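You operate a simulated robot arm through the tools that you are given. There is no shell and no other tool. Be economical: measure what you need, move in short steps, check, and stop when the job is done.

You run a simulated robot arm. Do the job below in one go: nothing can be reset, and whatever is moved stays where it is left.

JOB
Take the film roll on the top of the sample bench and put it away on the upper ledge of the roll stand. Then fetch the blue insert from the top of the sample bench and set it on the top of the dry box. Then fetch the blue plug from the top of the sample bench and set it on the low shelf of the sample bench. Then put the green insert on the top of the sorting bench. Then fetch the blue wipe from the top of the fitting bench and set it on the yellow card there. Then open the wipes drawer, put the pink wipe on the top of the fitting bench away in the inside of the wipes drawer and shut the drawer again. Then pull the stock door open. The order counts. Set down upright: film roll.

The check looks at the end state, three seconds after you hand in, the way a careful person would. Anything else that was tipped, shoved, dropped, spilled or broken makes it a failure.

ROBOT AND FRAMES
A 7-joint arm with a three-finger gripper on a trunk, on a base that drives. Base frame: it is fixed to the floor where the robot stands at the start and does not move with it; the origin is under the middle of the robot, x ahead of it, y to its left, z up. Readings come in m, rad, newtons and seconds.
Its first joint turns from -2.897 to 2.897 rad. Places, roughly: blue insert (6x5x2 cm) [1, 0, 0.8]; blue plug (9x9x6 cm) [0.8, -0.2, 0.8]; blue wipe (7x5x3 cm) [0.9, -1.7, 0.9]; film roll [0.75, 0, 1]; green insert (6x5x2 cm) [0.7, -0.7, 0.8]; inside of the wipes drawer [-5.6, -2.1, 0.7]; low shelf of the sample bench [0.8, -0.1, 0.2]; pink wipe (10x6x3 cm) [1, -2.2, 0.9]; stock door [-2.1, -8.9, 0.4]; top of the dry box (29x20 cm) [0.92, -0.58, 0.9]; top of the sorting bench [-2.3, -1.9, 0.9]; upper ledge of the roll stand (110x17 cm) [-3, 0.88, 0.64]; wipes drawer [-5.6, -2.1, 0.7]; yellow card [1, -1.75, 0.75]. Payload 2.69 kg.
The TCP is the grasp point between the finger pads, 0.029 m short of the fingertips. In the tool frame z runs along the fingers and y along their closing line. Largest opening 0.12 m; the body of the gripper starts 0.078 m behind the TCP.
Orientation is told as [roll, pitch, yaw] about the base's x, y, z axes, in that order, counted from this pose: with the fingers straight down and closing along the base's y, the tool's x points along the base's -x, its y along +y and its z along -z.

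CONTROLS
- The arm moves only by the tool nudge_tool. Its argument "targets" is a list of rows, each a list of 7 numbers: the shift along the tool's x, y, z in units of 100 mm (1.0 is 100 mm), then the turn, a rotation vector about the tool's x, y, z in units of 120 degrees (1.0 is 120 degrees), then the gripper command, from -1 (shut) to 1 (fully open), values between in proportion. In form: [[x, y, z, wx, wy, wz, gripper], ...]. A call has 1 to 20 rows; each row is the pose to reach, as a shift and turn from the pose commanded when the call began, along the tool's axes at that moment. A call with a number of a shift or a turn outside -1 to 1 is refused whole. Each row takes 0.2 s and may step no farther than 0.05 m and 0.15 rad from the row before; otherwise, or with a gripper value out of range, the whole call is refused. A pose out of reach is approached as far as the arm can. The call stops where the force on the tool passes 40 N (or 10 N more than at its start, if that is more) or the arm is blocked; 0.2 s more then pass. Each finger halts on what it meets, pressing with about 32 N; the grip force reading is that of the motor and also rises with nothing between the fingers. The clock runs only during rows and for 0.2 s after the last one: add rows that repeat a pose to give the fingers time. It gives the time, the measured TCP pose, the force on the tool (base axes), the opening and the grip force at its end, in the units of the frame above (readings bear some noise), with the torque about the TCP (base axes, N m) and any sound that the robot's microphone picked up, and new pictures: "pictures" is both (left out), scene, wrist or none.
- Cameras (640 x 400 px; columns grow to the right, rows downward): "scene" is now at [0.3036, 0.1277, 1.3321]; the picture's right is [-0.72, -0.70, 0.00], its down [-0.45, 0.46, -0.77] and it looks along [0.53, -0.55, -0.64] (base axes); focal length 232 px, centre (320, 200). "wrist" rides on the gripper at [0.063, 0, -0.104] in the tool frame; the picture's right is [0.00, 1.00, 0.00], its down [-0.83, 0.00, -0.56] and it looks along [-0.56, 0.00, 0.83] (tool axes); focal length 275 px, centre (320, 200). There is no depth. A picture from a camera that has moved, and an enlarged one, comes with that camera's place and axes in the base frame and with its lens.
- slide_trunk(by): slides the trunk up (or, below 0, down) by that many m; the arm and the scene camera ride with it, the base frame stays. It gives what a move gives, with no picture.
- roll_base(legs): drives the robot by 1 to 6 legs, each [ahead, left, turn to the left] in m, m and rad, along the robot's own axes; the way and the turn of a leg run together, so that a leg with both is an arc; at most 1.5 m and 3.142 rad a leg. The arm and the cameras ride along, it lands a little off, and it stops where it bumps. It gives what a move gives, and a new picture of the scene camera.
- head_to(pan, tilt): turns the head with the scene camera to pan (to the left, within 2.496 rad either way) and tilt (down, from -0.506 to 1.204), counted from straight ahead of the robot. It gives what a move gives, and a new picture of the scene camera.
- zoom(camera, box): a new picture of the part [left, top, right, bottom] of that camera's present view, enlarged. The clock stands still meanwhile.
- sign_off(): hands the job in; it is judged then, once.

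Go step by step. Nothing tells you exact positions but the pictures and the camera data: compare them with the known pose of the tool, close in by small moves and look again before you grip or let go. The budget is 217 turns and 260 pictures, counting those below and the enlarged ones. Unless the task says otherwise, let go and move clear before handing in, and close with one line.

The tools are called after ">>>" as a command line: name --pt "numbers of a row" for each row, then --argument value for the rest, lists and objects as JSON in quotes. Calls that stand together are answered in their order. nudge_tool: Moves the arm, as the interface text tells. Its arguments: {"type":"object","properties":{"targets":{"type":"array","items":{"type":"array","items":{"type":"number"}}},"pictures":{"type":"string","enum":["both","scene","wrist","none"]}},"required":["targets"]} The other tools are called the same way: slide_trunk (by) slides the trunk up or down; roll_base (legs) drives the base; head_to (pan, tilt) turns the head that bears the scene camera; zoom (camera, box) takes an enlarged picture of a part of a camera's view; sign_off () hands the job in.

At the start:

```text
time_s: 0.0
position: [0.4167, -0.2912, 1.1819]
orientation: [0.0, 0.001, 0.001]
contact_force: [0.7, 0.0, 0.0]
moment: [0.01, -0.02, 0.01]
grip_width: 0.1201
gripper_force: 0.0
trunk travel left (down, up): [-0.325, 0.261]
robot x, y, heading: [-0.0004, -0.001, 0.005]
head pan, tilt: [-0.798, 0.7]
```

scene: 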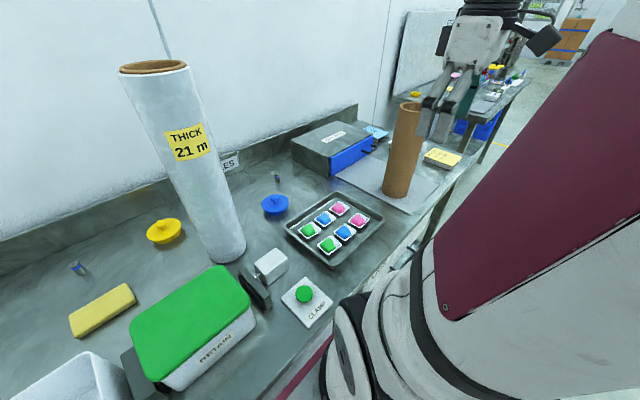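
wrist: 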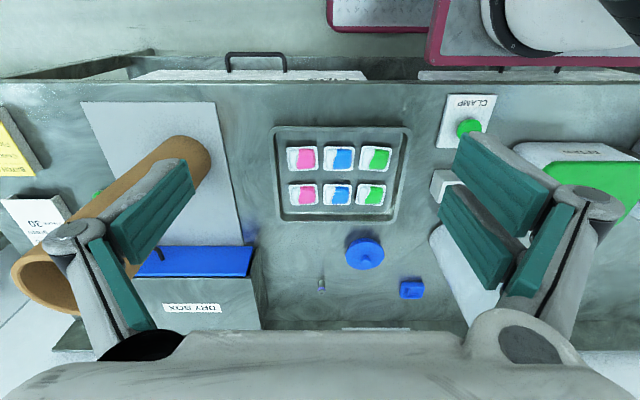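

I see the sample bench with the white film roll, a clamp with a green button next to it, a tray of inserts, the dry box and a second brown core. I'll look closer before moving.

>>> zoom --camera "scene" --box '[60, 180, 380, 380]'

>>> zoom --camera "scene" --box '[260, 60, 560, 260]'

>>> head_to --pan 0.0 --tilt 0.6

```text
2.00 times, centred on (220, 280) of scene
camera zoom: at [0.3036, 0.1277, 1.3321], right [-0.72, -0.7, 0.0], down [-0.45, 0.46, -0.77], along [0.53, -0.55, -0.64], focal length 464 px, centre (520, 40)
```

zoom: 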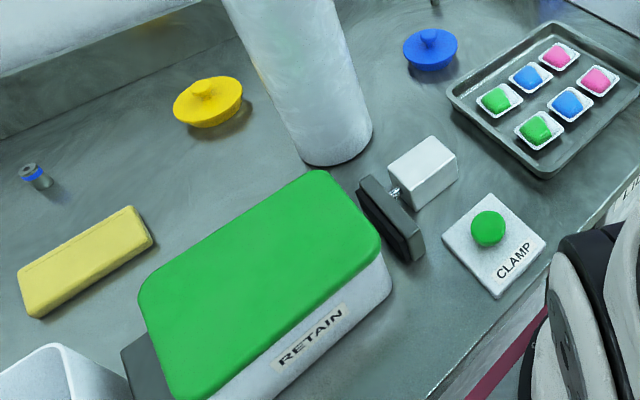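

```text
2.00 times, centred on (410, 160) of scene
camera zoom: at [0.3036, 0.1277, 1.3321], right [-0.72, -0.7, 0.0], down [-0.45, 0.46, -0.77], along [0.53, -0.55, -0.64], focal length 464 px, centre (140, 280)
```

zoom: 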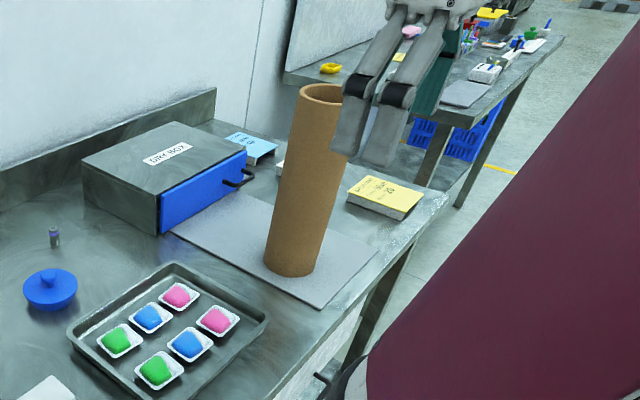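

```text
time_s: 1.1
position: [0.4158, -0.2911, 1.1815]
orientation: [0.0, 0.001, 0.0]
contact_force: [-0.2, -0.1, 0.5]
moment: [0.04, 0.01, 0.03]
grip_width: 0.1202
gripper_force: 0.0
trunk travel left (down, up): [-0.325, 0.261]
robot x, y, heading: [-0.0001, 0.0003, 0.001]
head pan, tilt: [0.0, 0.6]
camera scene: at [0.3326, 0.1884, 1.3407], right [0.0, -1.0, 0.0], down [-0.57, 0.0, -0.82], along [0.82, 0.0, -0.57], focal length 232 px, centre (320, 200)
```

scene: 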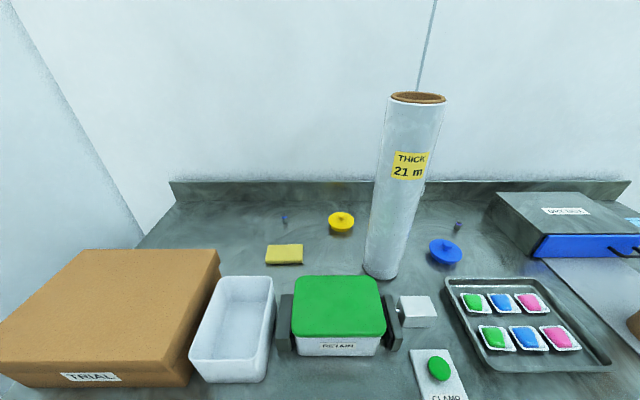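

The small blue insert seems to be behind the film roll and a green one behind the brown core. I'll look at the surroundings before moving.

>>> head_to --pan 2.49 --tilt 0.2

>>> head_to --pan -2.2 --tilt 0.2

>>> head_to --pan -1.2 --tilt 0.3

>>> zoom --camera "wrist" --box '[240, 80, 560, 330]'

>>> zoom --camera "wrist" --box '[0, 80, 280, 330]'

```text
time_s: 3.4
position: [0.4149, -0.2913, 1.1813]
orientation: [0.001, -0.001, -0.001]
contact_force: [0.4, -0.1, 0.4]
moment: [0.01, -0.03, -0.01]
grip_width: 0.1202
gripper_force: 0.1
trunk travel left (down, up): [-0.325, 0.261]
robot x, y, heading: [0.0015, -0.0009, -0.002]
head pan, tilt: [2.491, 0.201]
camera scene: at [0.1702, 0.245, 1.3774], right [0.61, 0.8, 0.0], down [0.16, -0.12, -0.98], along [-0.78, 0.59, -0.2], focal length 232 px, centre (320, 200)
```

scene: 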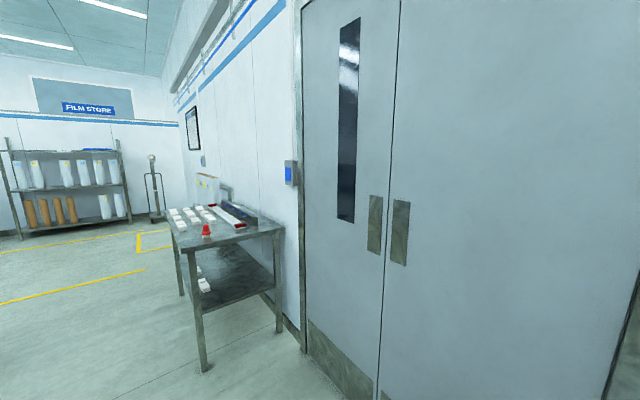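

```text
time_s: 7.1
position: [0.4154, -0.2918, 1.1826]
orientation: [0.0, 0.0, -0.001]
contact_force: [-0.9, 0.0, -0.3]
moment: [0.0, 0.01, 0.04]
grip_width: 0.12
gripper_force: 0.0
trunk travel left (down, up): [-0.325, 0.261]
robot x, y, heading: [-0.0022, 0.0011, -0.001]
head pan, tilt: [-2.201, 0.201]
camera scene: at [0.1894, 0.1132, 1.3775], right [-0.81, 0.59, 0.0], down [0.12, 0.16, -0.98], along [-0.58, -0.79, -0.2], focal length 232 px, centre (320, 200)
```

scene: 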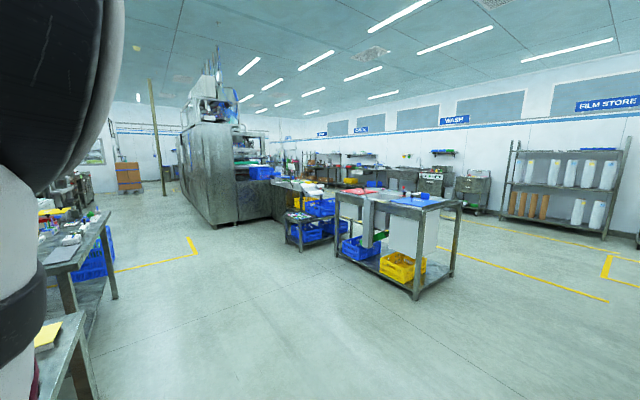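

```text
time_s: 8.4
position: [0.416, -0.2906, 1.1808]
orientation: [0.0, 0.001, 0.0]
contact_force: [0.3, -0.2, -0.2]
moment: [0.0, -0.03, 0.01]
grip_width: 0.1201
gripper_force: 0.0
trunk travel left (down, up): [-0.325, 0.261]
robot x, y, heading: [0.0007, 0.0018, -0.001]
head pan, tilt: [-1.201, 0.3]
camera scene: at [0.278, 0.1014, 1.3682], right [-0.93, -0.36, 0.0], down [-0.11, 0.28, -0.96], along [0.34, -0.89, -0.3], focal length 232 px, centre (320, 200)
```

scene: 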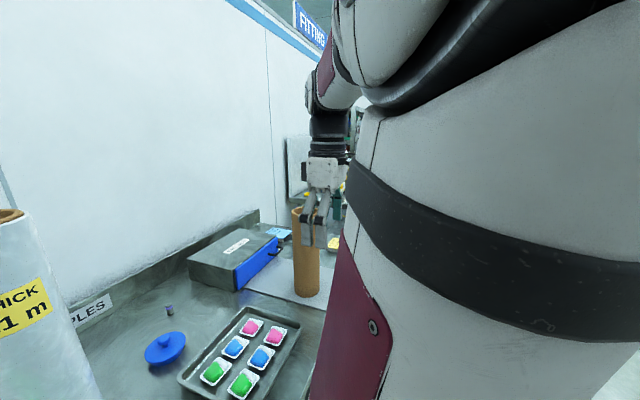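

```text
1.60 times, centred on (400, 205) of wrist
camera zoom: at [0.3531, -0.2891, 1.2849], right [0.0, 1.0, 0.0], down [0.83, 0.0, 0.56], along [0.56, 0.0, -0.83], focal length 440 px, centre (192, 192)
```

zoom: 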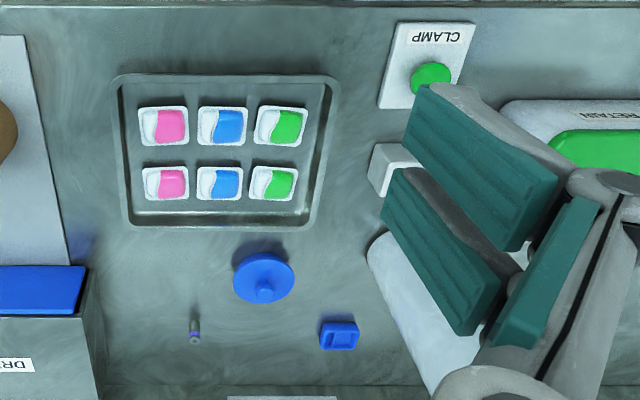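

```text
1.60 times, centred on (140, 205) of wrist
camera zoom: at [0.3531, -0.2891, 1.2849], right [0.0, 1.0, 0.0], down [0.83, 0.0, 0.56], along [0.56, 0.0, -0.83], focal length 440 px, centre (608, 192)
```

zoom: 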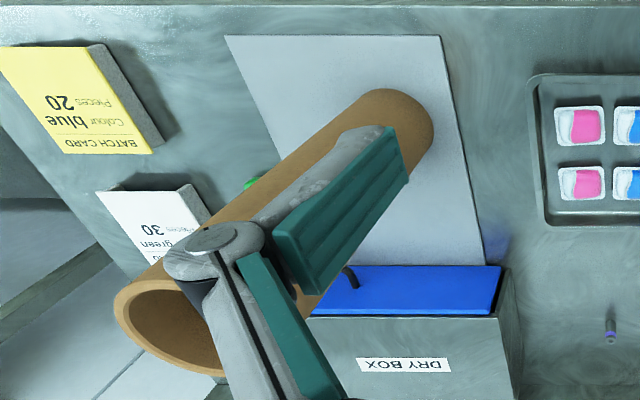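

The film roll stands free at about (0.81, 0.0), roughly 0.105 m across and 0.5 m tall. I'll turn the tool level, facing it, while staying well in front.

>>> nudge_tool --pt "-0.083 0.083 0 0 -0.0625 0 1" --pt "-0.167 0.167 0 0 -0.125 0 1" --pt "-0.25 0.25 0 0 -0.1875 0 1" --pt "-0.333 0.333 0 0 -0.25 0 1" --pt "-0.417 0.417 0 0 -0.3125 0 1" --pt "-0.5 0.5 0 0 -0.375 0 1" --pt "-0.583 0.583 0 0 -0.4375 0 1" --pt "-0.667 0.667 0 0 -0.5 0 1" --pt "-0.75 0.75 0 0 -0.5625 0 1" --pt "-0.833 0.833 0 0 -0.625 0 1" --pt "-0.917 0.917 0 0 -0.6875 0 1" --pt "-1 1 0 0 -0.75 0 1" --pictures "none"

>>> head_to --pan 0.0 --tilt 0.45

```text
time_s: 11.0
position: [0.5099, -0.2216, 1.2089]
orientation: [0.782, -1.571, -0.778]
contact_force: [0.3, -0.1, -1.0]
moment: [-0.01, 0.01, -0.05]
grip_width: 0.1199
gripper_force: 0.1
out of reach, approached as far as the arm can: row 11, 12
trunk travel left (down, up): [-0.325, 0.261]
robot x, y, heading: [0.001, 0.0007, 0.005]
head pan, tilt: [-1.201, 0.3]
```

```text
time_s: 12.4
position: [0.5093, -0.2216, 1.2074]
orientation: [-0.013, -1.566, 0.017]
contact_force: [0.2, -0.2, 0.0]
moment: [0.03, -0.02, 0.01]
grip_width: 0.1199
gripper_force: 0.1
trunk travel left (down, up): [-0.325, 0.261]
robot x, y, heading: [-0.0019, 0.0024, -0.001]
head pan, tilt: [0.0, 0.45]
camera scene: at [0.3362, 0.1884, 1.3542], right [0.0, -1.0, 0.0], down [-0.44, 0.0, -0.9], along [0.9, 0.0, -0.44], focal length 232 px, centre (320, 200)
```

scene: 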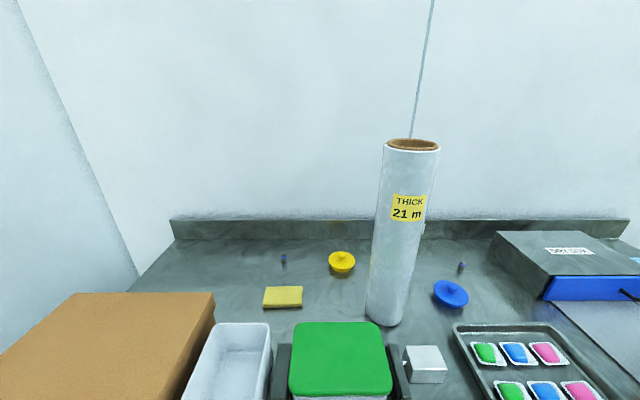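

The roll's axis is near (0.79, 0.01). I'll back the base a little to give the arm room, then line up level with the roll.

>>> roll_base --legs '[[-0.15, 0, 0]]'

>>> nudge_tool --pt "0.2 0.2 0.2 0 0 0 1" --pt "0.4 0.4 0.4 0 0 0 1" --pt "0.6 0.6 0.6 0 0 0 1" --pt "0.8 0.8 0.8 0 0 0 1" --pt "1 1 1 0 0 0 1" --pictures "wrist"

```text
time_s: 13.8
position: [0.3591, -0.2219, 1.2094]
orientation: [0.013, -1.569, -0.01]
contact_force: [-0.7, -0.2, 0.0]
moment: [0.04, 0.0, -0.03]
grip_width: 0.1198
gripper_force: 0.0
trunk travel left (down, up): [-0.325, 0.261]
robot x, y, heading: [-0.151, -0.0042, -0.002]
head pan, tilt: [0.0, 0.45]
camera scene: at [0.1846, 0.1884, 1.3542], right [0.0, -1.0, 0.0], down [-0.44, 0.0, -0.9], along [0.9, 0.0, -0.44], focal length 232 px, centre (320, 200)
```

scene: 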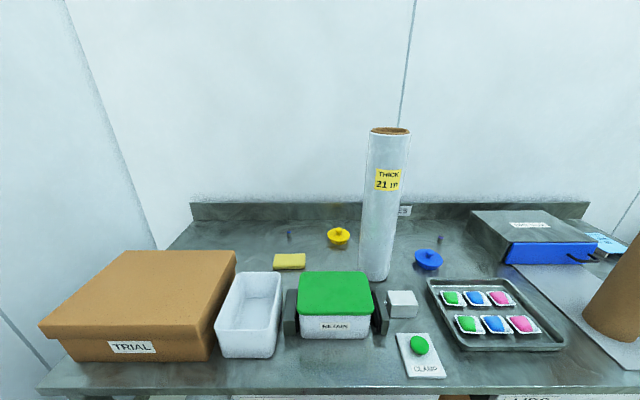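

```text
time_s: 15.0
position: [0.4995, -0.2198, 1.182]
orientation: [-0.137, -1.569, 0.141]
contact_force: [-1.5, -0.2, 0.2]
moment: [0.01, 0.02, -0.01]
grip_width: 0.1201
gripper_force: 0.0
out of reach, approached as far as the arm can: row 1, 2, 3, 4, 5
trunk travel left (down, up): [-0.325, 0.261]
robot x, y, heading: [-0.1521, -0.0019, -0.002]
head pan, tilt: [0.0, 0.45]
camera wrist: at [0.3954, -0.2185, 1.1196], right [0.0, 1.0, -0.01], down [-0.55, 0.0, 0.83], along [0.83, 0.01, 0.55], focal length 275 px, centre (320, 200)
```

wrist: 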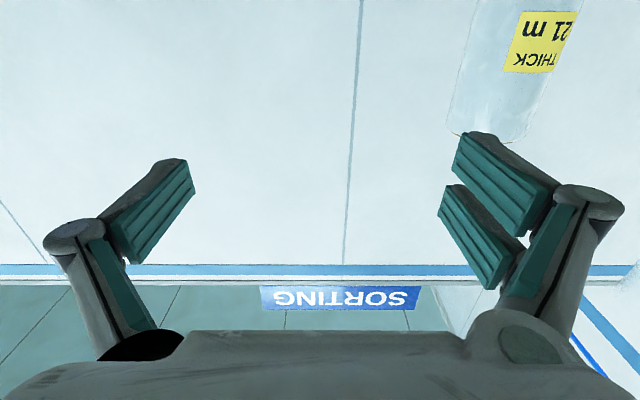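

The level pose was limited by a wrist joint with the shoulder so high. I'll lower the trunk so the forearm lies flatter, then move sideways again.

>>> slide_trunk --by -0.16

>>> nudge_tool --pt "0 0.2 0 0 0 0 1" --pt "0 0.4 0 0 0 0 1" --pt "0 0.6 0 0 0 0 1" --pt "0 0.8 0 0 0 0 1" --pt "0 1 0 0 0 0 1" --pictures "wrist"

```text
time_s: 16.8
position: [0.5457, -0.2241, 1.0201]
orientation: [-0.008, -1.567, 0.012]
contact_force: [-0.3, -0.1, 0.4]
moment: [-0.01, 0.02, 0.0]
grip_width: 0.1199
gripper_force: 0.1
trunk travel left (down, up): [-0.165, 0.421]
robot x, y, heading: [-0.1528, -0.0, 0.0]
head pan, tilt: [0.0, 0.45]
```

```text
time_s: 18.0
position: [0.5709, -0.1685, 1.0651]
orientation: [0.156, -1.566, -0.152]
contact_force: [0.1, 0.0, 0.3]
moment: [-0.06, 0.02, -0.02]
grip_width: 0.12
gripper_force: 0.0
out of reach, approached as far as the arm can: row 1, 2, 3, 4, 5
trunk travel left (down, up): [-0.165, 0.421]
robot x, y, heading: [-0.1542, 0.0016, -0.001]
head pan, tilt: [0.0, 0.45]
camera wrist: at [0.4672, -0.1672, 1.0009], right [-0.01, 1.0, 0.0], down [-0.55, 0.0, 0.83], along [0.83, 0.01, 0.55], focal length 275 px, centre (320, 200)
```

wrist: 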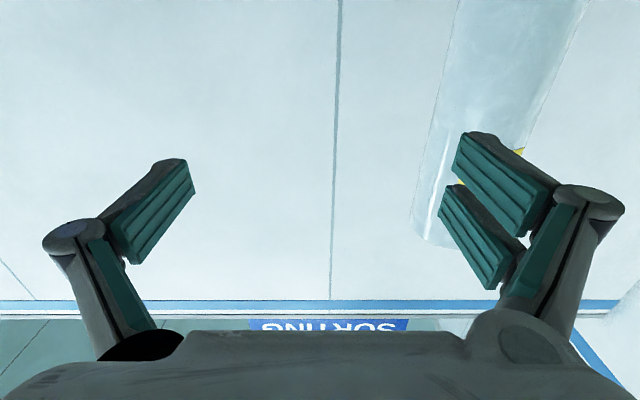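

Still limited; the arm needs to be farther extended. I'll back up more and reach forward.

>>> roll_base --legs '[[-0.22, 0, 0]]'

>>> nudge_tool --pt "0 0.2 0.2 0 0 0 1" --pt "0 0.4 0.4 0 0 0 1" --pt "0 0.6 0.6 0 0 0 1" --pt "0 0.8 0.8 0 0 0 1" --pt "0 1 1 0 0 0 1" --pictures "wrist"

```text
time_s: 19.7
position: [0.3507, -0.1697, 1.0645]
orientation: [0.013, -1.565, -0.01]
contact_force: [-0.9, 0.0, -1.1]
moment: [0.01, -0.02, 0.01]
grip_width: 0.1202
gripper_force: 0.0
trunk travel left (down, up): [-0.165, 0.421]
robot x, y, heading: [-0.3715, 0.0012, 0.0]
head pan, tilt: [0.0, 0.45]
camera scene: at [0.0116, 0.1877, 1.1944], right [0.0, -1.0, 0.0], down [-0.44, 0.0, -0.9], along [0.9, 0.0, -0.44], focal length 232 px, centre (320, 200)
```

scene: 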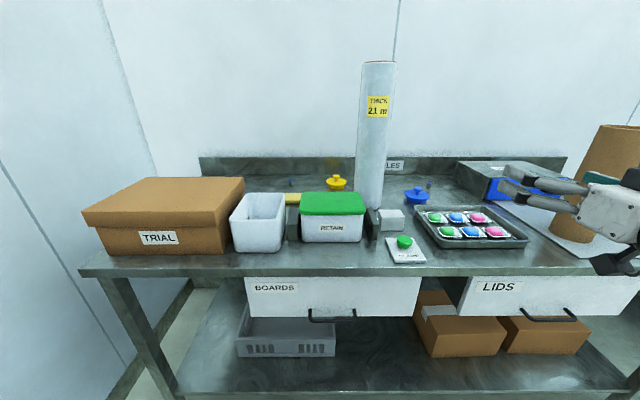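

```text
time_s: 20.9
position: [0.4514, -0.0699, 1.0649]
orientation: [0.153, -1.566, -0.148]
contact_force: [0.6, 0.3, -0.1]
moment: [-0.02, -0.02, 0.0]
grip_width: 0.1202
gripper_force: 0.0
trunk travel left (down, up): [-0.165, 0.421]
robot x, y, heading: [-0.3706, 0.0045, 0.002]
head pan, tilt: [0.0, 0.45]
camera wrist: at [0.3458, -0.0682, 1.0006], right [0.0, 1.0, 0.0], down [-0.55, 0.0, 0.83], along [0.83, 0.0, 0.55], focal length 275 px, centre (320, 200)
```

wrist: 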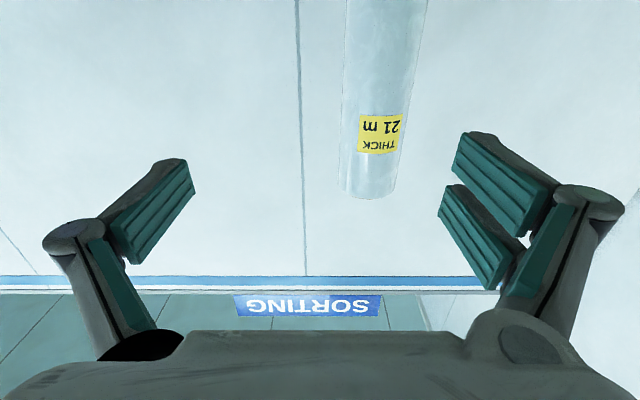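

The arm is now fully following. The roll's axis is about (0.77, 0.02); I'll center in y and go forward 10 cm.

>>> nudge_tool --pt "0 0.3 0.2 0 0 0 1" --pt "0 0.6 0.4 0 0 0 1" --pt "0 0.9 0.6 0 0 0 1" --pt "0 0.9 0.8 0 0 0 1" --pt "0 0.9 1 0 0 0 1" --pictures "both"

```text
time_s: 22.1
position: [0.5485, 0.0207, 1.0623]
orientation: [-0.044, -1.566, 0.045]
contact_force: [0.2, -0.1, -0.3]
moment: [-0.02, 0.03, 0.01]
grip_width: 0.1201
gripper_force: 0.0
trunk travel left (down, up): [-0.165, 0.421]
robot x, y, heading: [-0.3722, -0.0045, 0.002]
head pan, tilt: [0.0, 0.45]
camera scene: at [0.0115, 0.1877, 1.1945], right [0.0, -1.0, 0.0], down [-0.44, 0.0, -0.9], along [0.9, 0.0, -0.44], focal length 232 px, centre (320, 200)
camera wrist: at [0.444, 0.0222, 0.9992], right [0.0, 1.0, 0.0], down [-0.55, 0.0, 0.83], along [0.83, 0.01, 0.55], focal length 275 px, centre (320, 200)
```

scene: 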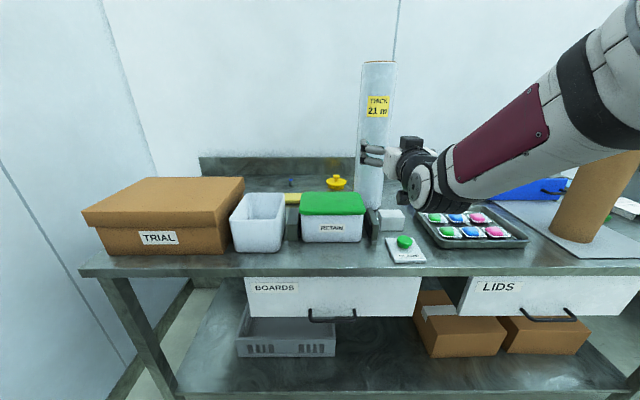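
wrist: 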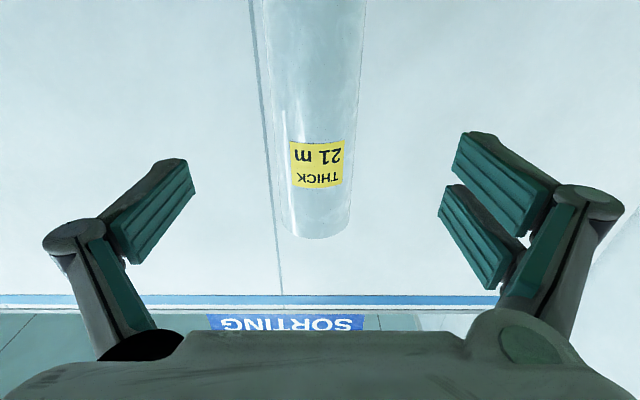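

The roll is nearly centered, about 4 mm to the right side. I'll go forward 9 cm, then check again.

>>> nudge_tool --pt "0 -0.01 0.2 0 0 0 1" --pt "0 -0.02 0.4 0 0 0 1" --pt "0 -0.03 0.6 0 0 0 1" --pt "0 -0.03 0.8 0 0 0 1" --pt "0 -0.03 0.9 0 0 0 1" --pictures "wrist"

```text
time_s: 23.3
position: [0.6386, 0.0179, 1.062]
orientation: [-0.03, -1.566, 0.034]
contact_force: [0.1, -0.3, -0.2]
moment: [0.03, 0.0, -0.01]
grip_width: 0.12
gripper_force: 0.1
trunk travel left (down, up): [-0.165, 0.421]
robot x, y, heading: [-0.3731, -0.0003, -0.004]
head pan, tilt: [0.0, 0.45]
camera wrist: at [0.5347, 0.0197, 0.9984], right [0.0, 1.0, 0.0], down [-0.55, 0.0, 0.83], along [0.83, 0.01, 0.55], focal length 275 px, centre (320, 200)
```

wrist: 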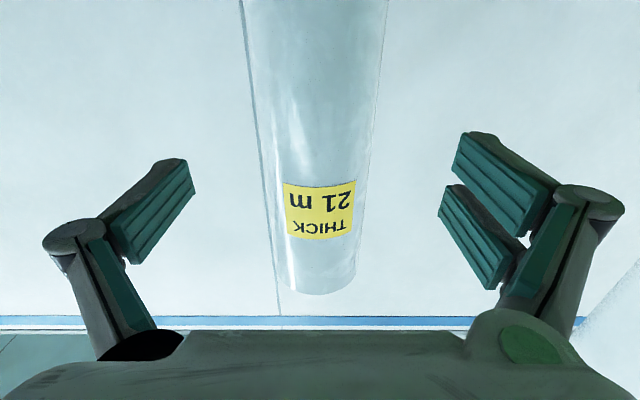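

Centered within a couple of millimetres. Forward another 7 cm so that the fingertips straddle the roll.

>>> nudge_tool --pt "0 0 0.2 0 0 0 1" --pt "0 0 0.4 0 0 0 1" --pt "0 0 0.6 0 0 0 1" --pt "0 0 0.7 0 0 0 1" --pictures "wrist"

>>> zoom --camera "scene" --box '[320, 60, 440, 220]'

```text
time_s: 24.3
position: [0.7098, 0.0185, 1.0618]
orientation: [0.054, -1.566, -0.053]
contact_force: [0.1, -0.3, 0.7]
moment: [0.0, -0.04, 0.01]
grip_width: 0.12
gripper_force: 0.2
trunk travel left (down, up): [-0.165, 0.421]
robot x, y, heading: [-0.3702, 0.0005, -0.004]
head pan, tilt: [0.0, 0.45]
camera wrist: at [0.6048, 0.0194, 0.9977], right [0.0, 1.0, 0.0], down [-0.55, 0.0, 0.83], along [0.83, 0.01, 0.55], focal length 275 px, centre (320, 200)
```

wrist: 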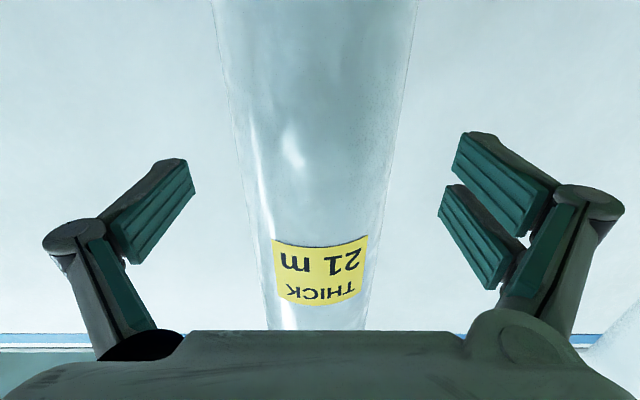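

```text
2.50 times, centred on (380, 140) of scene
camera zoom: at [0.0116, 0.1877, 1.1945], right [0.0, -1.0, 0.0], down [-0.44, 0.0, -0.9], along [0.9, 0.0, -0.44], focal length 580 px, centre (170, 350)
```

zoom: 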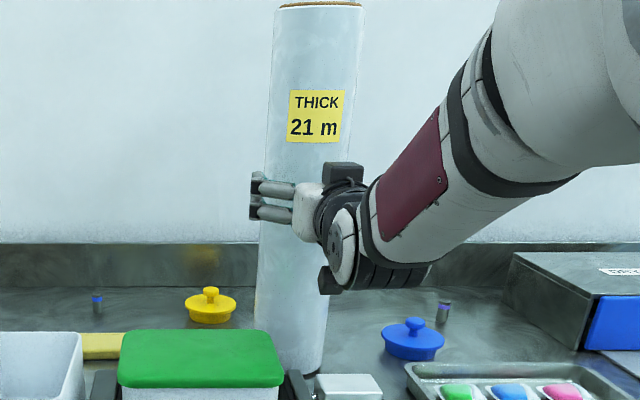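

Still clear on both sides. Final 5.5 cm forward with a 2 mm side correction.

>>> nudge_tool --pt "0 -0.02 0.15 0 0 0 1" --pt "0 -0.02 0.3 0 0 0 1" --pt "0 -0.02 0.45 0 0 0 1" --pt "0 -0.02 0.55 0 0 0 1" --pictures "both"

```text
time_s: 25.3
position: [0.7633, 0.0153, 1.0623]
orientation: [0.024, -1.565, -0.021]
contact_force: [0.0, 0.5, -0.1]
moment: [0.01, 0.0, -0.05]
grip_width: 0.12
gripper_force: 0.1
trunk travel left (down, up): [-0.165, 0.421]
robot x, y, heading: [-0.3717, 0.0015, -0.004]
head pan, tilt: [0.0, 0.45]
camera scene: at [0.0116, 0.1877, 1.1944], right [0.0, -1.0, 0.0], down [-0.44, 0.0, -0.9], along [0.9, 0.0, -0.44], focal length 232 px, centre (320, 200)
camera wrist: at [0.6593, 0.0166, 0.9985], right [0.0, 1.0, 0.0], down [-0.55, 0.0, 0.83], along [0.83, 0.0, 0.55], focal length 275 px, centre (320, 200)
```

scene: 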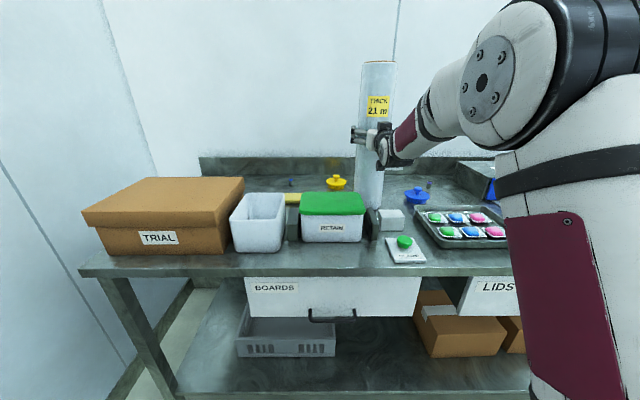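
wrist: 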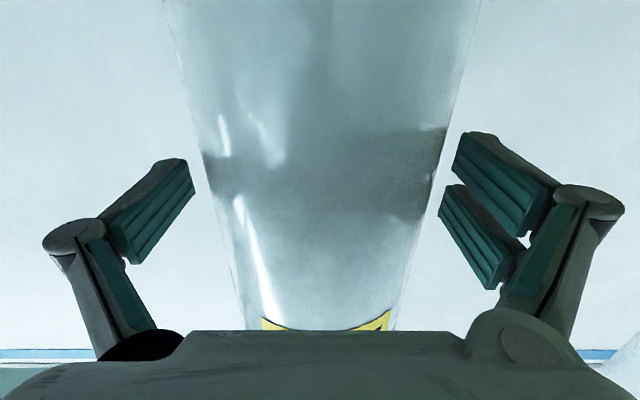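

The roll is between the pads with clearance on both sides. Closing the gripper.

>>> nudge_tool --pt "0 0 0 0 0 0 0.8" --pt "0 0 0 0 0 0 0.6" --pt "0 0 0 0 0 0 -1" --pt "0 0 0 0 0 0 -1" --pt "0 0 0 0 0 0 -1" --pictures "wrist"

```text
time_s: 26.5
position: [0.7644, 0.0154, 1.0621]
orientation: [-0.016, -1.564, 0.02]
contact_force: [1.5, 0.6, 0.9]
moment: [-0.13, 0.14, 0.09]
grip_width: 0.102
gripper_force: 32.1
trunk travel left (down, up): [-0.165, 0.421]
robot x, y, heading: [-0.3742, -0.0005, -0.002]
head pan, tilt: [0.0, 0.45]
camera wrist: at [0.6593, 0.0168, 0.9984], right [0.0, 1.0, 0.0], down [-0.55, 0.0, 0.83], along [0.83, 0.01, 0.55], focal length 275 px, centre (320, 200)
```

wrist: 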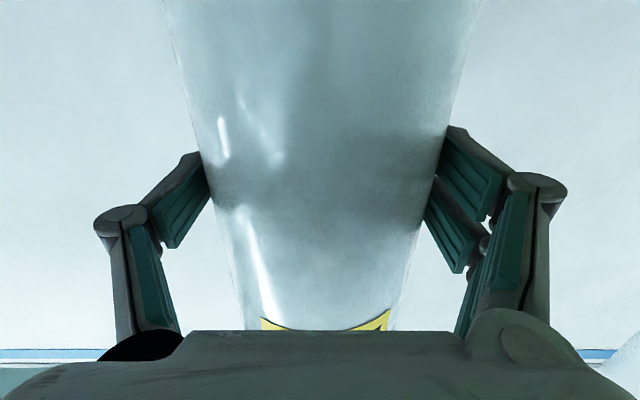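

Gripped at 0.102 m. I'll lift with the trunk by a few centimetres and check it holds.

>>> slide_trunk --by 0.06

>>> head_to --pan -0.1 --tilt 0.45

```text
time_s: 27.5
position: [0.7647, 0.0159, 1.12]
orientation: [0.017, -1.563, -0.011]
contact_force: [-0.3, 0.3, -14.9]
moment: [-0.01, 0.26, 0.02]
grip_width: 0.102
gripper_force: 31.9
trunk travel left (down, up): [-0.225, 0.361]
robot x, y, heading: [-0.3723, 0.0001, -0.004]
head pan, tilt: [0.0, 0.45]
```

```text
time_s: 28.2
position: [0.7661, 0.0159, 1.1224]
orientation: [0.003, -1.564, 0.0]
contact_force: [0.0, 0.8, -14.6]
moment: [-0.02, 0.17, 0.02]
grip_width: 0.1017
gripper_force: 31.9
trunk travel left (down, up): [-0.225, 0.361]
robot x, y, heading: [-0.3718, 0.0024, -0.003]
head pan, tilt: [-0.099, 0.45]
camera scene: at [-0.0007, 0.1787, 1.2544], right [-0.1, -0.99, 0.0], down [-0.43, 0.04, -0.9], along [0.9, -0.09, -0.44], focal length 232 px, centre (320, 200)
```

scene: 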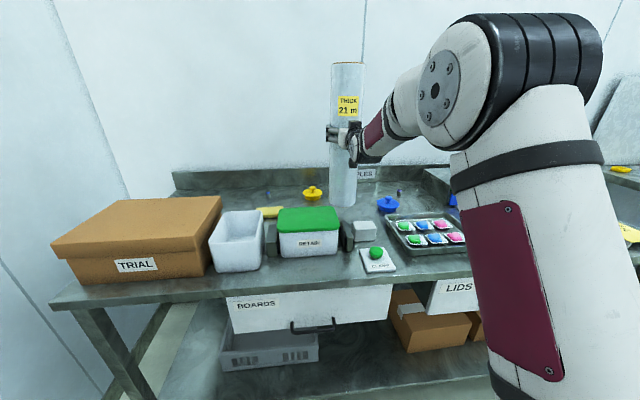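

The roll hangs well (about 1.5 kg). I'll raise it clear of the clamp and boxes, back away, and look toward the stand.

>>> slide_trunk --by 0.14

>>> roll_base --legs '[[-0.5, -0.2, 0]]'

>>> head_to --pan 2.4 --tilt 0.35

```text
time_s: 29.8
position: [0.7642, 0.0159, 1.2598]
orientation: [0.011, -1.561, -0.009]
contact_force: [0.3, -0.1, -15.5]
moment: [0.01, 0.24, -0.01]
grip_width: 0.1016
gripper_force: 31.8
trunk travel left (down, up): [-0.365, 0.221]
robot x, y, heading: [-0.3744, 0.0019, -0.004]
head pan, tilt: [-0.099, 0.45]
```

```text
time_s: 33.0
position: [0.2618, -0.1824, 1.2617]
orientation: [0.003, -1.565, -0.001]
contact_force: [0.0, -0.3, -14.9]
moment: [0.01, 0.2, 0.03]
grip_width: 0.1018
gripper_force: 31.7
trunk travel left (down, up): [-0.365, 0.221]
robot x, y, heading: [-0.875, -0.1981, -0.003]
head pan, tilt: [-0.099, 0.45]
camera scene: at [-0.5573, -0.0192, 1.3937], right [-0.1, -0.99, 0.0], down [-0.43, 0.04, -0.9], along [0.9, -0.09, -0.44], focal length 232 px, centre (320, 200)
```

scene: 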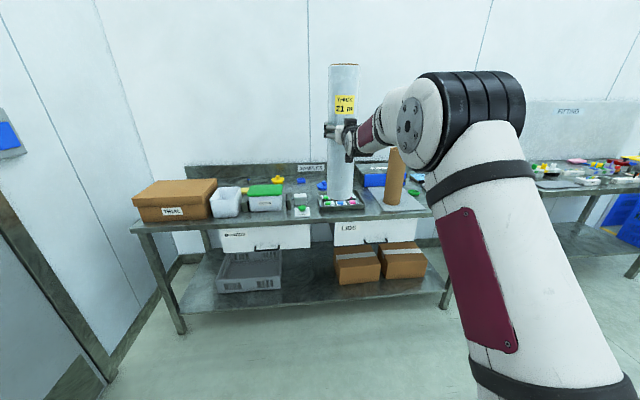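

```text
time_s: 35.2
position: [0.2633, -0.1822, 1.2612]
orientation: [-0.003, -1.565, 0.006]
contact_force: [-0.4, 1.0, -15.5]
moment: [-0.02, 0.21, -0.04]
grip_width: 0.1015
gripper_force: 31.4
trunk travel left (down, up): [-0.365, 0.221]
robot x, y, heading: [-0.8761, -0.1945, -0.007]
head pan, tilt: [2.4, 0.351]
camera scene: at [-0.7171, 0.0535, 1.4031], right [0.68, 0.73, 0.0], down [0.25, -0.23, -0.94], along [-0.69, 0.64, -0.34], focal length 232 px, centre (320, 200)
```

scene: 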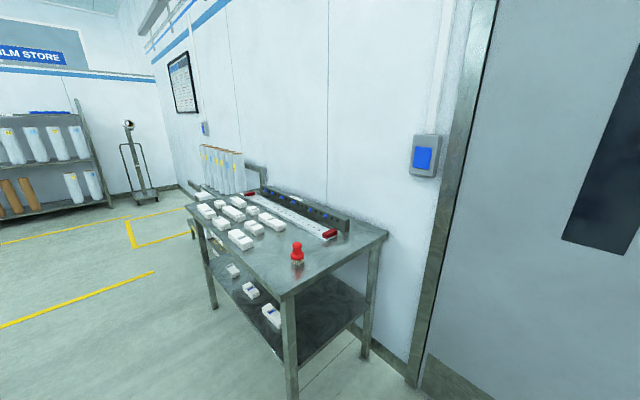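

The roll stand with standing rolls is beyond the small bench by the wall. I'll check clearance behind me near the sorting bench before driving.

>>> head_to --pan -2.45 --tilt 0.35

```text
time_s: 39.0
position: [0.2627, -0.182, 1.2609]
orientation: [-0.002, -1.563, 0.004]
contact_force: [0.5, -0.5, -15.7]
moment: [0.0, 0.22, 0.0]
grip_width: 0.1016
gripper_force: 31.9
trunk travel left (down, up): [-0.365, 0.221]
robot x, y, heading: [-0.8745, -0.1953, 0.003]
head pan, tilt: [-2.45, 0.351]
camera scene: at [-0.7207, -0.0688, 1.4031], right [-0.63, 0.77, 0.0], down [0.27, 0.22, -0.94], along [-0.73, -0.6, -0.34], focal length 232 px, centre (320, 200)
```

scene: 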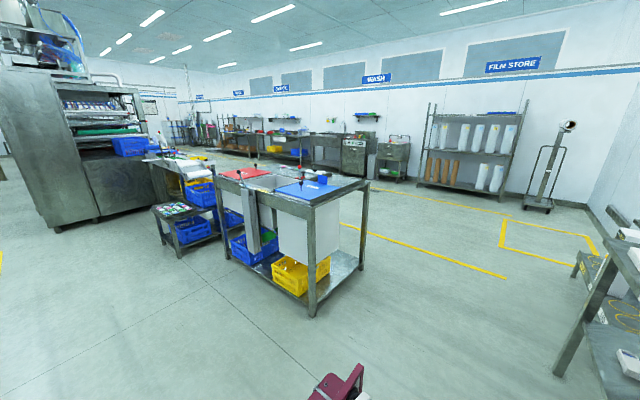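

The corridor between benches is clear at my y. I'll back straight to x≈-3.9, shift right, then turn to face the wall with the stand.

>>> roll_base --legs '[[-1.5, -0.05, 0], [-1.5, 0, 0]]'

>>> roll_base --legs '[[0, -0.65, 0], [0, 0, 1.571]]'

>>> head_to --pan -0.6 --tilt 0.45

```text
refused: leg 1 is longer than a leg can be; nothing moved
```

```text
time_s: 46.5
position: [-0.8954, 0.2872, 1.2612]
orientation: [-0.005, -1.563, 1.577]
contact_force: [-0.1, -0.2, -15.4]
moment: [-0.2, -0.02, -0.03]
grip_width: 0.1017
gripper_force: 31.8
trunk travel left (down, up): [-0.365, 0.221]
robot x, y, heading: [-0.8795, -0.8521, 1.565]
head pan, tilt: [-2.45, 0.351]
camera scene: at [-1.0123, -0.6972, 1.4031], right [-0.77, -0.63, 0.0], down [-0.22, 0.27, -0.94], along [0.6, -0.73, -0.34], focal length 232 px, centre (320, 200)
```

scene: 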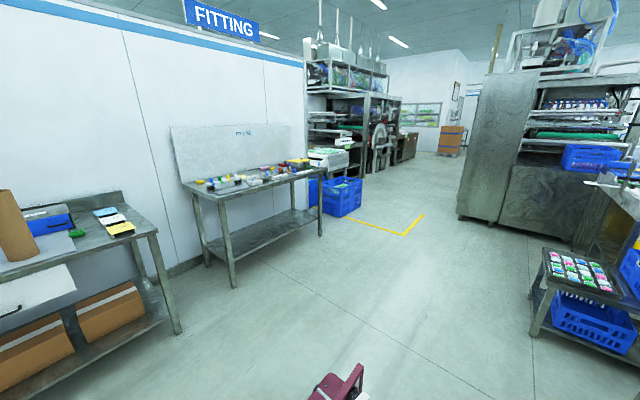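

```text
time_s: 48.4
position: [-0.8965, 0.2871, 1.2614]
orientation: [-0.01, -1.563, 1.584]
contact_force: [-0.1, 0.2, -15.9]
moment: [-0.23, 0.01, -0.01]
grip_width: 0.1015
gripper_force: 31.7
trunk travel left (down, up): [-0.365, 0.221]
robot x, y, heading: [-0.8829, -0.85, 1.566]
head pan, tilt: [-0.6, 0.45]
camera scene: at [-1.019, -0.5496, 1.3938], right [0.82, -0.57, 0.0], down [-0.25, -0.36, -0.9], along [0.51, 0.74, -0.44], focal length 232 px, centre (320, 200)
```

scene: 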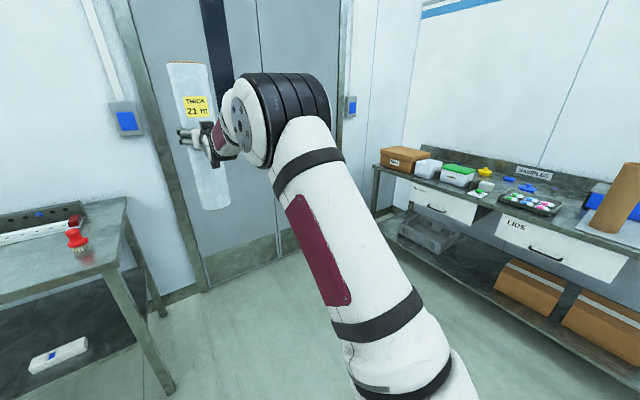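

The first drive was refused (leg too long), so I'm turned in place near the start, with nothing hit. I'll undo that turn, return to the corridor and back along it.

>>> roll_base --legs '[[0, 0, -1.571], [0, 0.6, 0], [-1.5, 0, 0], [-1.5, 0, 0]]'

```text
time_s: 69.8
position: [-2.7566, -0.1659, 1.26]
orientation: [-0.008, -1.562, -0.037]
contact_force: [-0.5, 0.4, -15.2]
moment: [0.0, 0.26, -0.02]
grip_width: 0.1016
gripper_force: 31.6
trunk travel left (down, up): [-0.365, 0.221]
robot x, y, heading: [-3.893, -0.1256, -0.049]
head pan, tilt: [-0.6, 0.45]
camera scene: at [-3.586, -0.0058, 1.3937], right [-0.61, -0.8, 0.0], down [-0.35, 0.26, -0.9], along [0.72, -0.55, -0.44], focal length 232 px, centre (320, 200)
```

scene: 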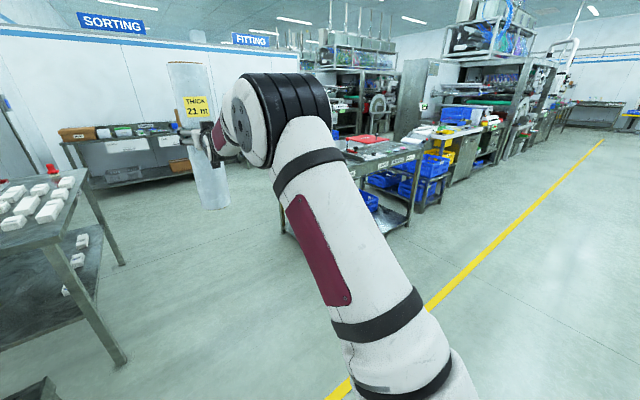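

In the clear now. Shift right, then turn to face the wall.

>>> roll_base --legs '[[-0.1, -0.8, 0], [0, 0, 1.62]]'

>>> head_to --pan -0.5 --tilt 0.5

```text
time_s: 78.0
position: [-4.0311, 0.2232, 1.2598]
orientation: [-0.013, -1.559, 1.567]
contact_force: [0.2, -0.4, -14.7]
moment: [-0.26, -0.03, -0.02]
grip_width: 0.1018
gripper_force: 32.0
trunk travel left (down, up): [-0.365, 0.221]
robot x, y, heading: [-4.0401, -0.9139, 1.552]
head pan, tilt: [-0.6, 0.45]
camera scene: at [-4.1687, -0.6118, 1.3938], right [0.81, -0.58, 0.0], down [-0.25, -0.35, -0.9], along [0.52, 0.73, -0.44], focal length 232 px, centre (320, 200)
```

scene: 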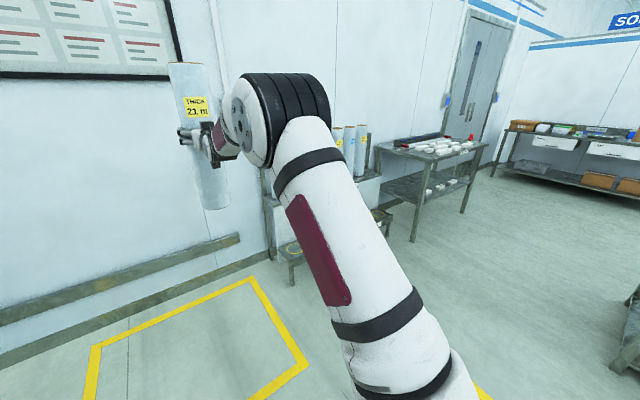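

```text
time_s: 78.7
position: [-4.0303, 0.2228, 1.2577]
orientation: [-0.017, -1.559, 1.571]
contact_force: [-0.2, -1.5, -15.5]
moment: [-0.28, 0.01, -0.01]
grip_width: 0.1018
gripper_force: 31.4
trunk travel left (down, up): [-0.365, 0.221]
robot x, y, heading: [-4.0354, -0.915, 1.546]
head pan, tilt: [-0.499, 0.499]
camera scene: at [-4.177, -0.6076, 1.3893], right [0.87, -0.5, 0.0], down [-0.24, -0.42, -0.88], along [0.44, 0.76, -0.48], focal length 232 px, centre (320, 200)
```

scene: 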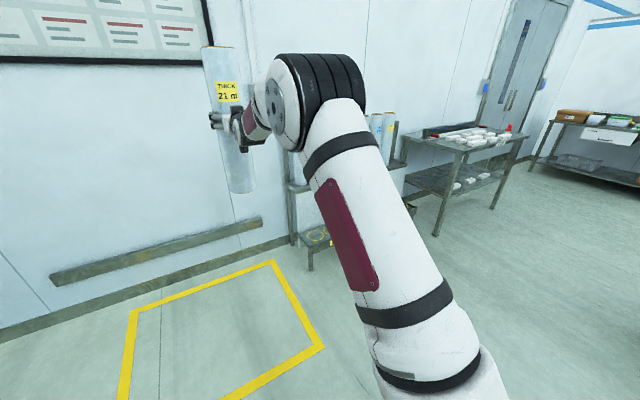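

The stand is to the right behind my arm. I'll roll right (along +x), a bit back, and look.

>>> roll_base --legs '[[-0.15, -1.0, 0.02]]'

>>> head_to --pan 0.1 --tilt 0.5

```text
time_s: 83.8
position: [-3.0554, 0.0498, 1.2593]
orientation: [-0.012, -1.561, 1.566]
contact_force: [0.0, 0.4, -14.8]
moment: [-0.28, -0.02, 0.0]
grip_width: 0.1016
gripper_force: 31.4
trunk travel left (down, up): [-0.365, 0.221]
robot x, y, heading: [-3.0606, -1.089, 1.551]
head pan, tilt: [-0.499, 0.499]
camera scene: at [-3.2011, -0.7812, 1.3893], right [0.87, -0.5, 0.0], down [-0.24, -0.42, -0.88], along [0.44, 0.76, -0.48], focal length 232 px, centre (320, 200)
```

scene: 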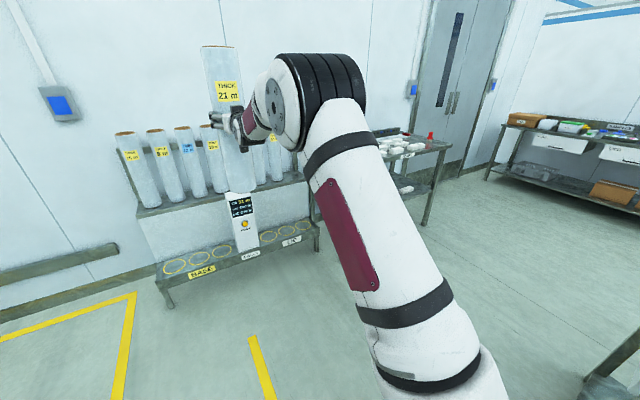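

```text
time_s: 84.8
position: [-3.0546, 0.0502, 1.2585]
orientation: [-0.016, -1.558, 1.572]
contact_force: [0.3, 0.0, -15.0]
moment: [-0.29, 0.02, 0.03]
grip_width: 0.1015
gripper_force: 32.1
trunk travel left (down, up): [-0.365, 0.221]
robot x, y, heading: [-3.0591, -1.0875, 1.553]
head pan, tilt: [0.099, 0.499]
camera scene: at [-3.2534, -0.7695, 1.3893], right [1.0, 0.08, 0.0], down [0.04, -0.48, -0.88], along [-0.07, 0.88, -0.48], focal length 232 px, centre (320, 200)
```

scene: 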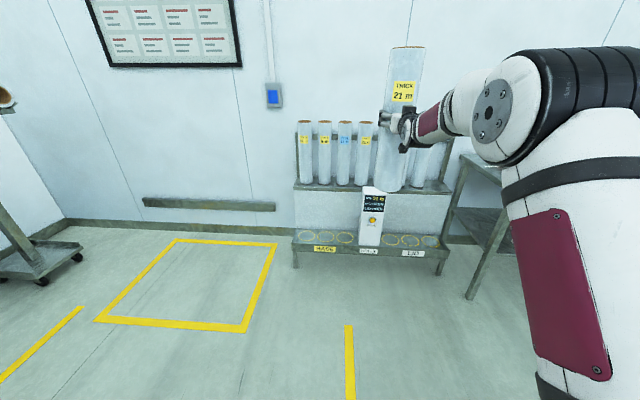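

The stand has a row of labelled rolls and a sign. I'll zoom in to read it.

>>> zoom --camera "scene" --box '[280, 100, 470, 220]'

>>> zoom --camera "scene" --box '[280, 180, 460, 280]'

>>> zoom --camera "scene" --box '[80, 0, 250, 80]'

```text
3.33 times, centred on (375, 160) of scene
camera zoom: at [-3.2534, -0.7695, 1.3893], right [1.0, 0.08, 0.0], down [0.04, -0.48, -0.88], along [-0.07, 0.88, -0.48], focal length 773 px, centre (137, 333)
```

zoom: 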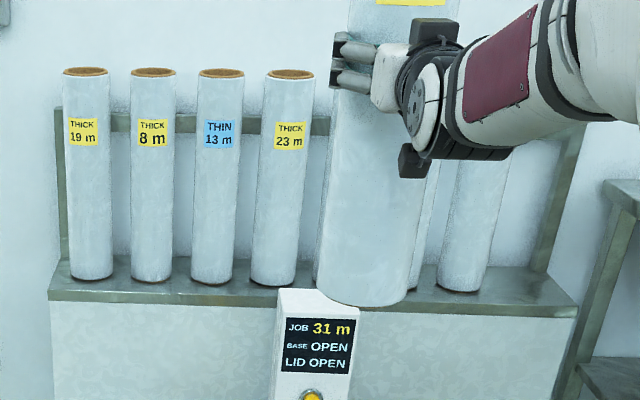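

```text
3.56 times, centred on (370, 230) of scene
camera zoom: at [-3.2534, -0.7695, 1.3893], right [1.0, 0.08, 0.0], down [0.04, -0.48, -0.88], along [-0.07, 0.88, -0.48], focal length 825 px, centre (142, 93)
```

zoom: 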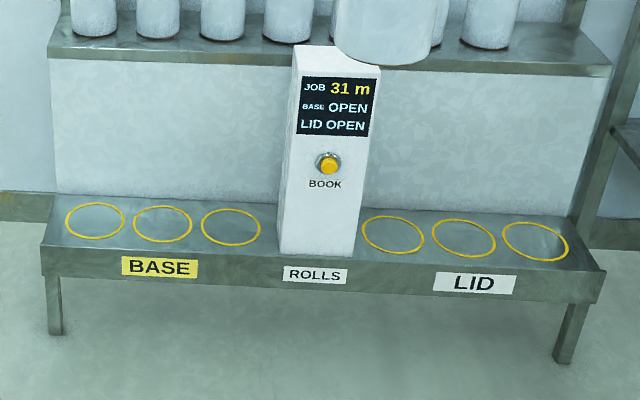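

```text
3.76 times, centred on (165, 40) of scene
camera zoom: at [-3.2534, -0.7695, 1.3893], right [1.0, 0.08, 0.0], down [0.04, -0.48, -0.88], along [-0.07, 0.88, -0.48], focal length 873 px, centre (904, 802)
```

zoom: 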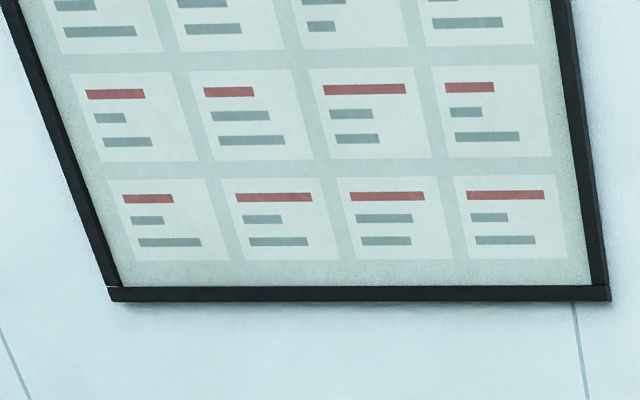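

The upper ledge holds several rolls; I need to see the part hidden by the one I hold. I'll roll right and look back.

>>> roll_base --legs '[[-0.1, -0.5, 0.02]]'

>>> zoom --camera "scene" --box '[150, 90, 400, 246]'

```text
time_s: 87.1
position: [-2.7174, -0.0307, 1.2494]
orientation: [-0.146, -1.543, 1.703]
contact_force: [-0.5, 0.1, -16.0]
moment: [-0.25, 0.03, 0.02]
grip_width: 0.1013
gripper_force: 32.1
trunk travel left (down, up): [-0.365, 0.221]
robot x, y, heading: [-2.7103, -1.1676, 1.571]
head pan, tilt: [0.099, 0.499]
stopped in leg 1: the robot was blocked; the commanded pose is now the measured one
camera scene: at [-2.9127, -0.8536, 1.3891], right [1.0, 0.1, 0.0], down [0.05, -0.48, -0.88], along [-0.09, 0.87, -0.48], focal length 232 px, centre (320, 200)
```

scene: 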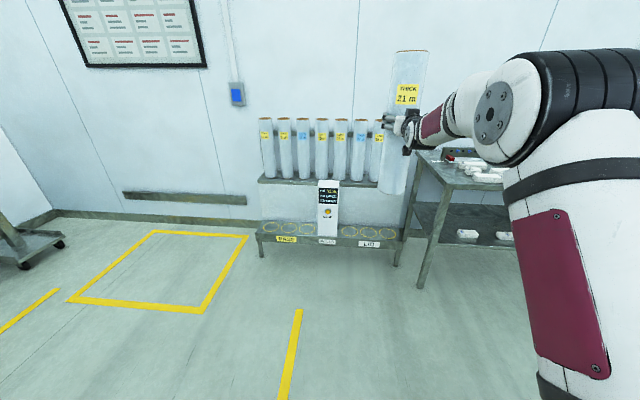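

```text
2.56 times, centred on (275, 168) of scene
camera zoom: at [-2.9127, -0.8536, 1.3891], right [1.0, 0.1, 0.0], down [0.05, -0.48, -0.88], along [-0.09, 0.87, -0.48], focal length 594 px, centre (435, 282)
```

zoom: 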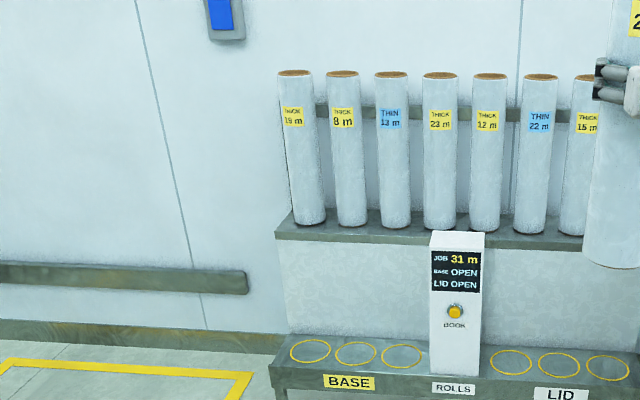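

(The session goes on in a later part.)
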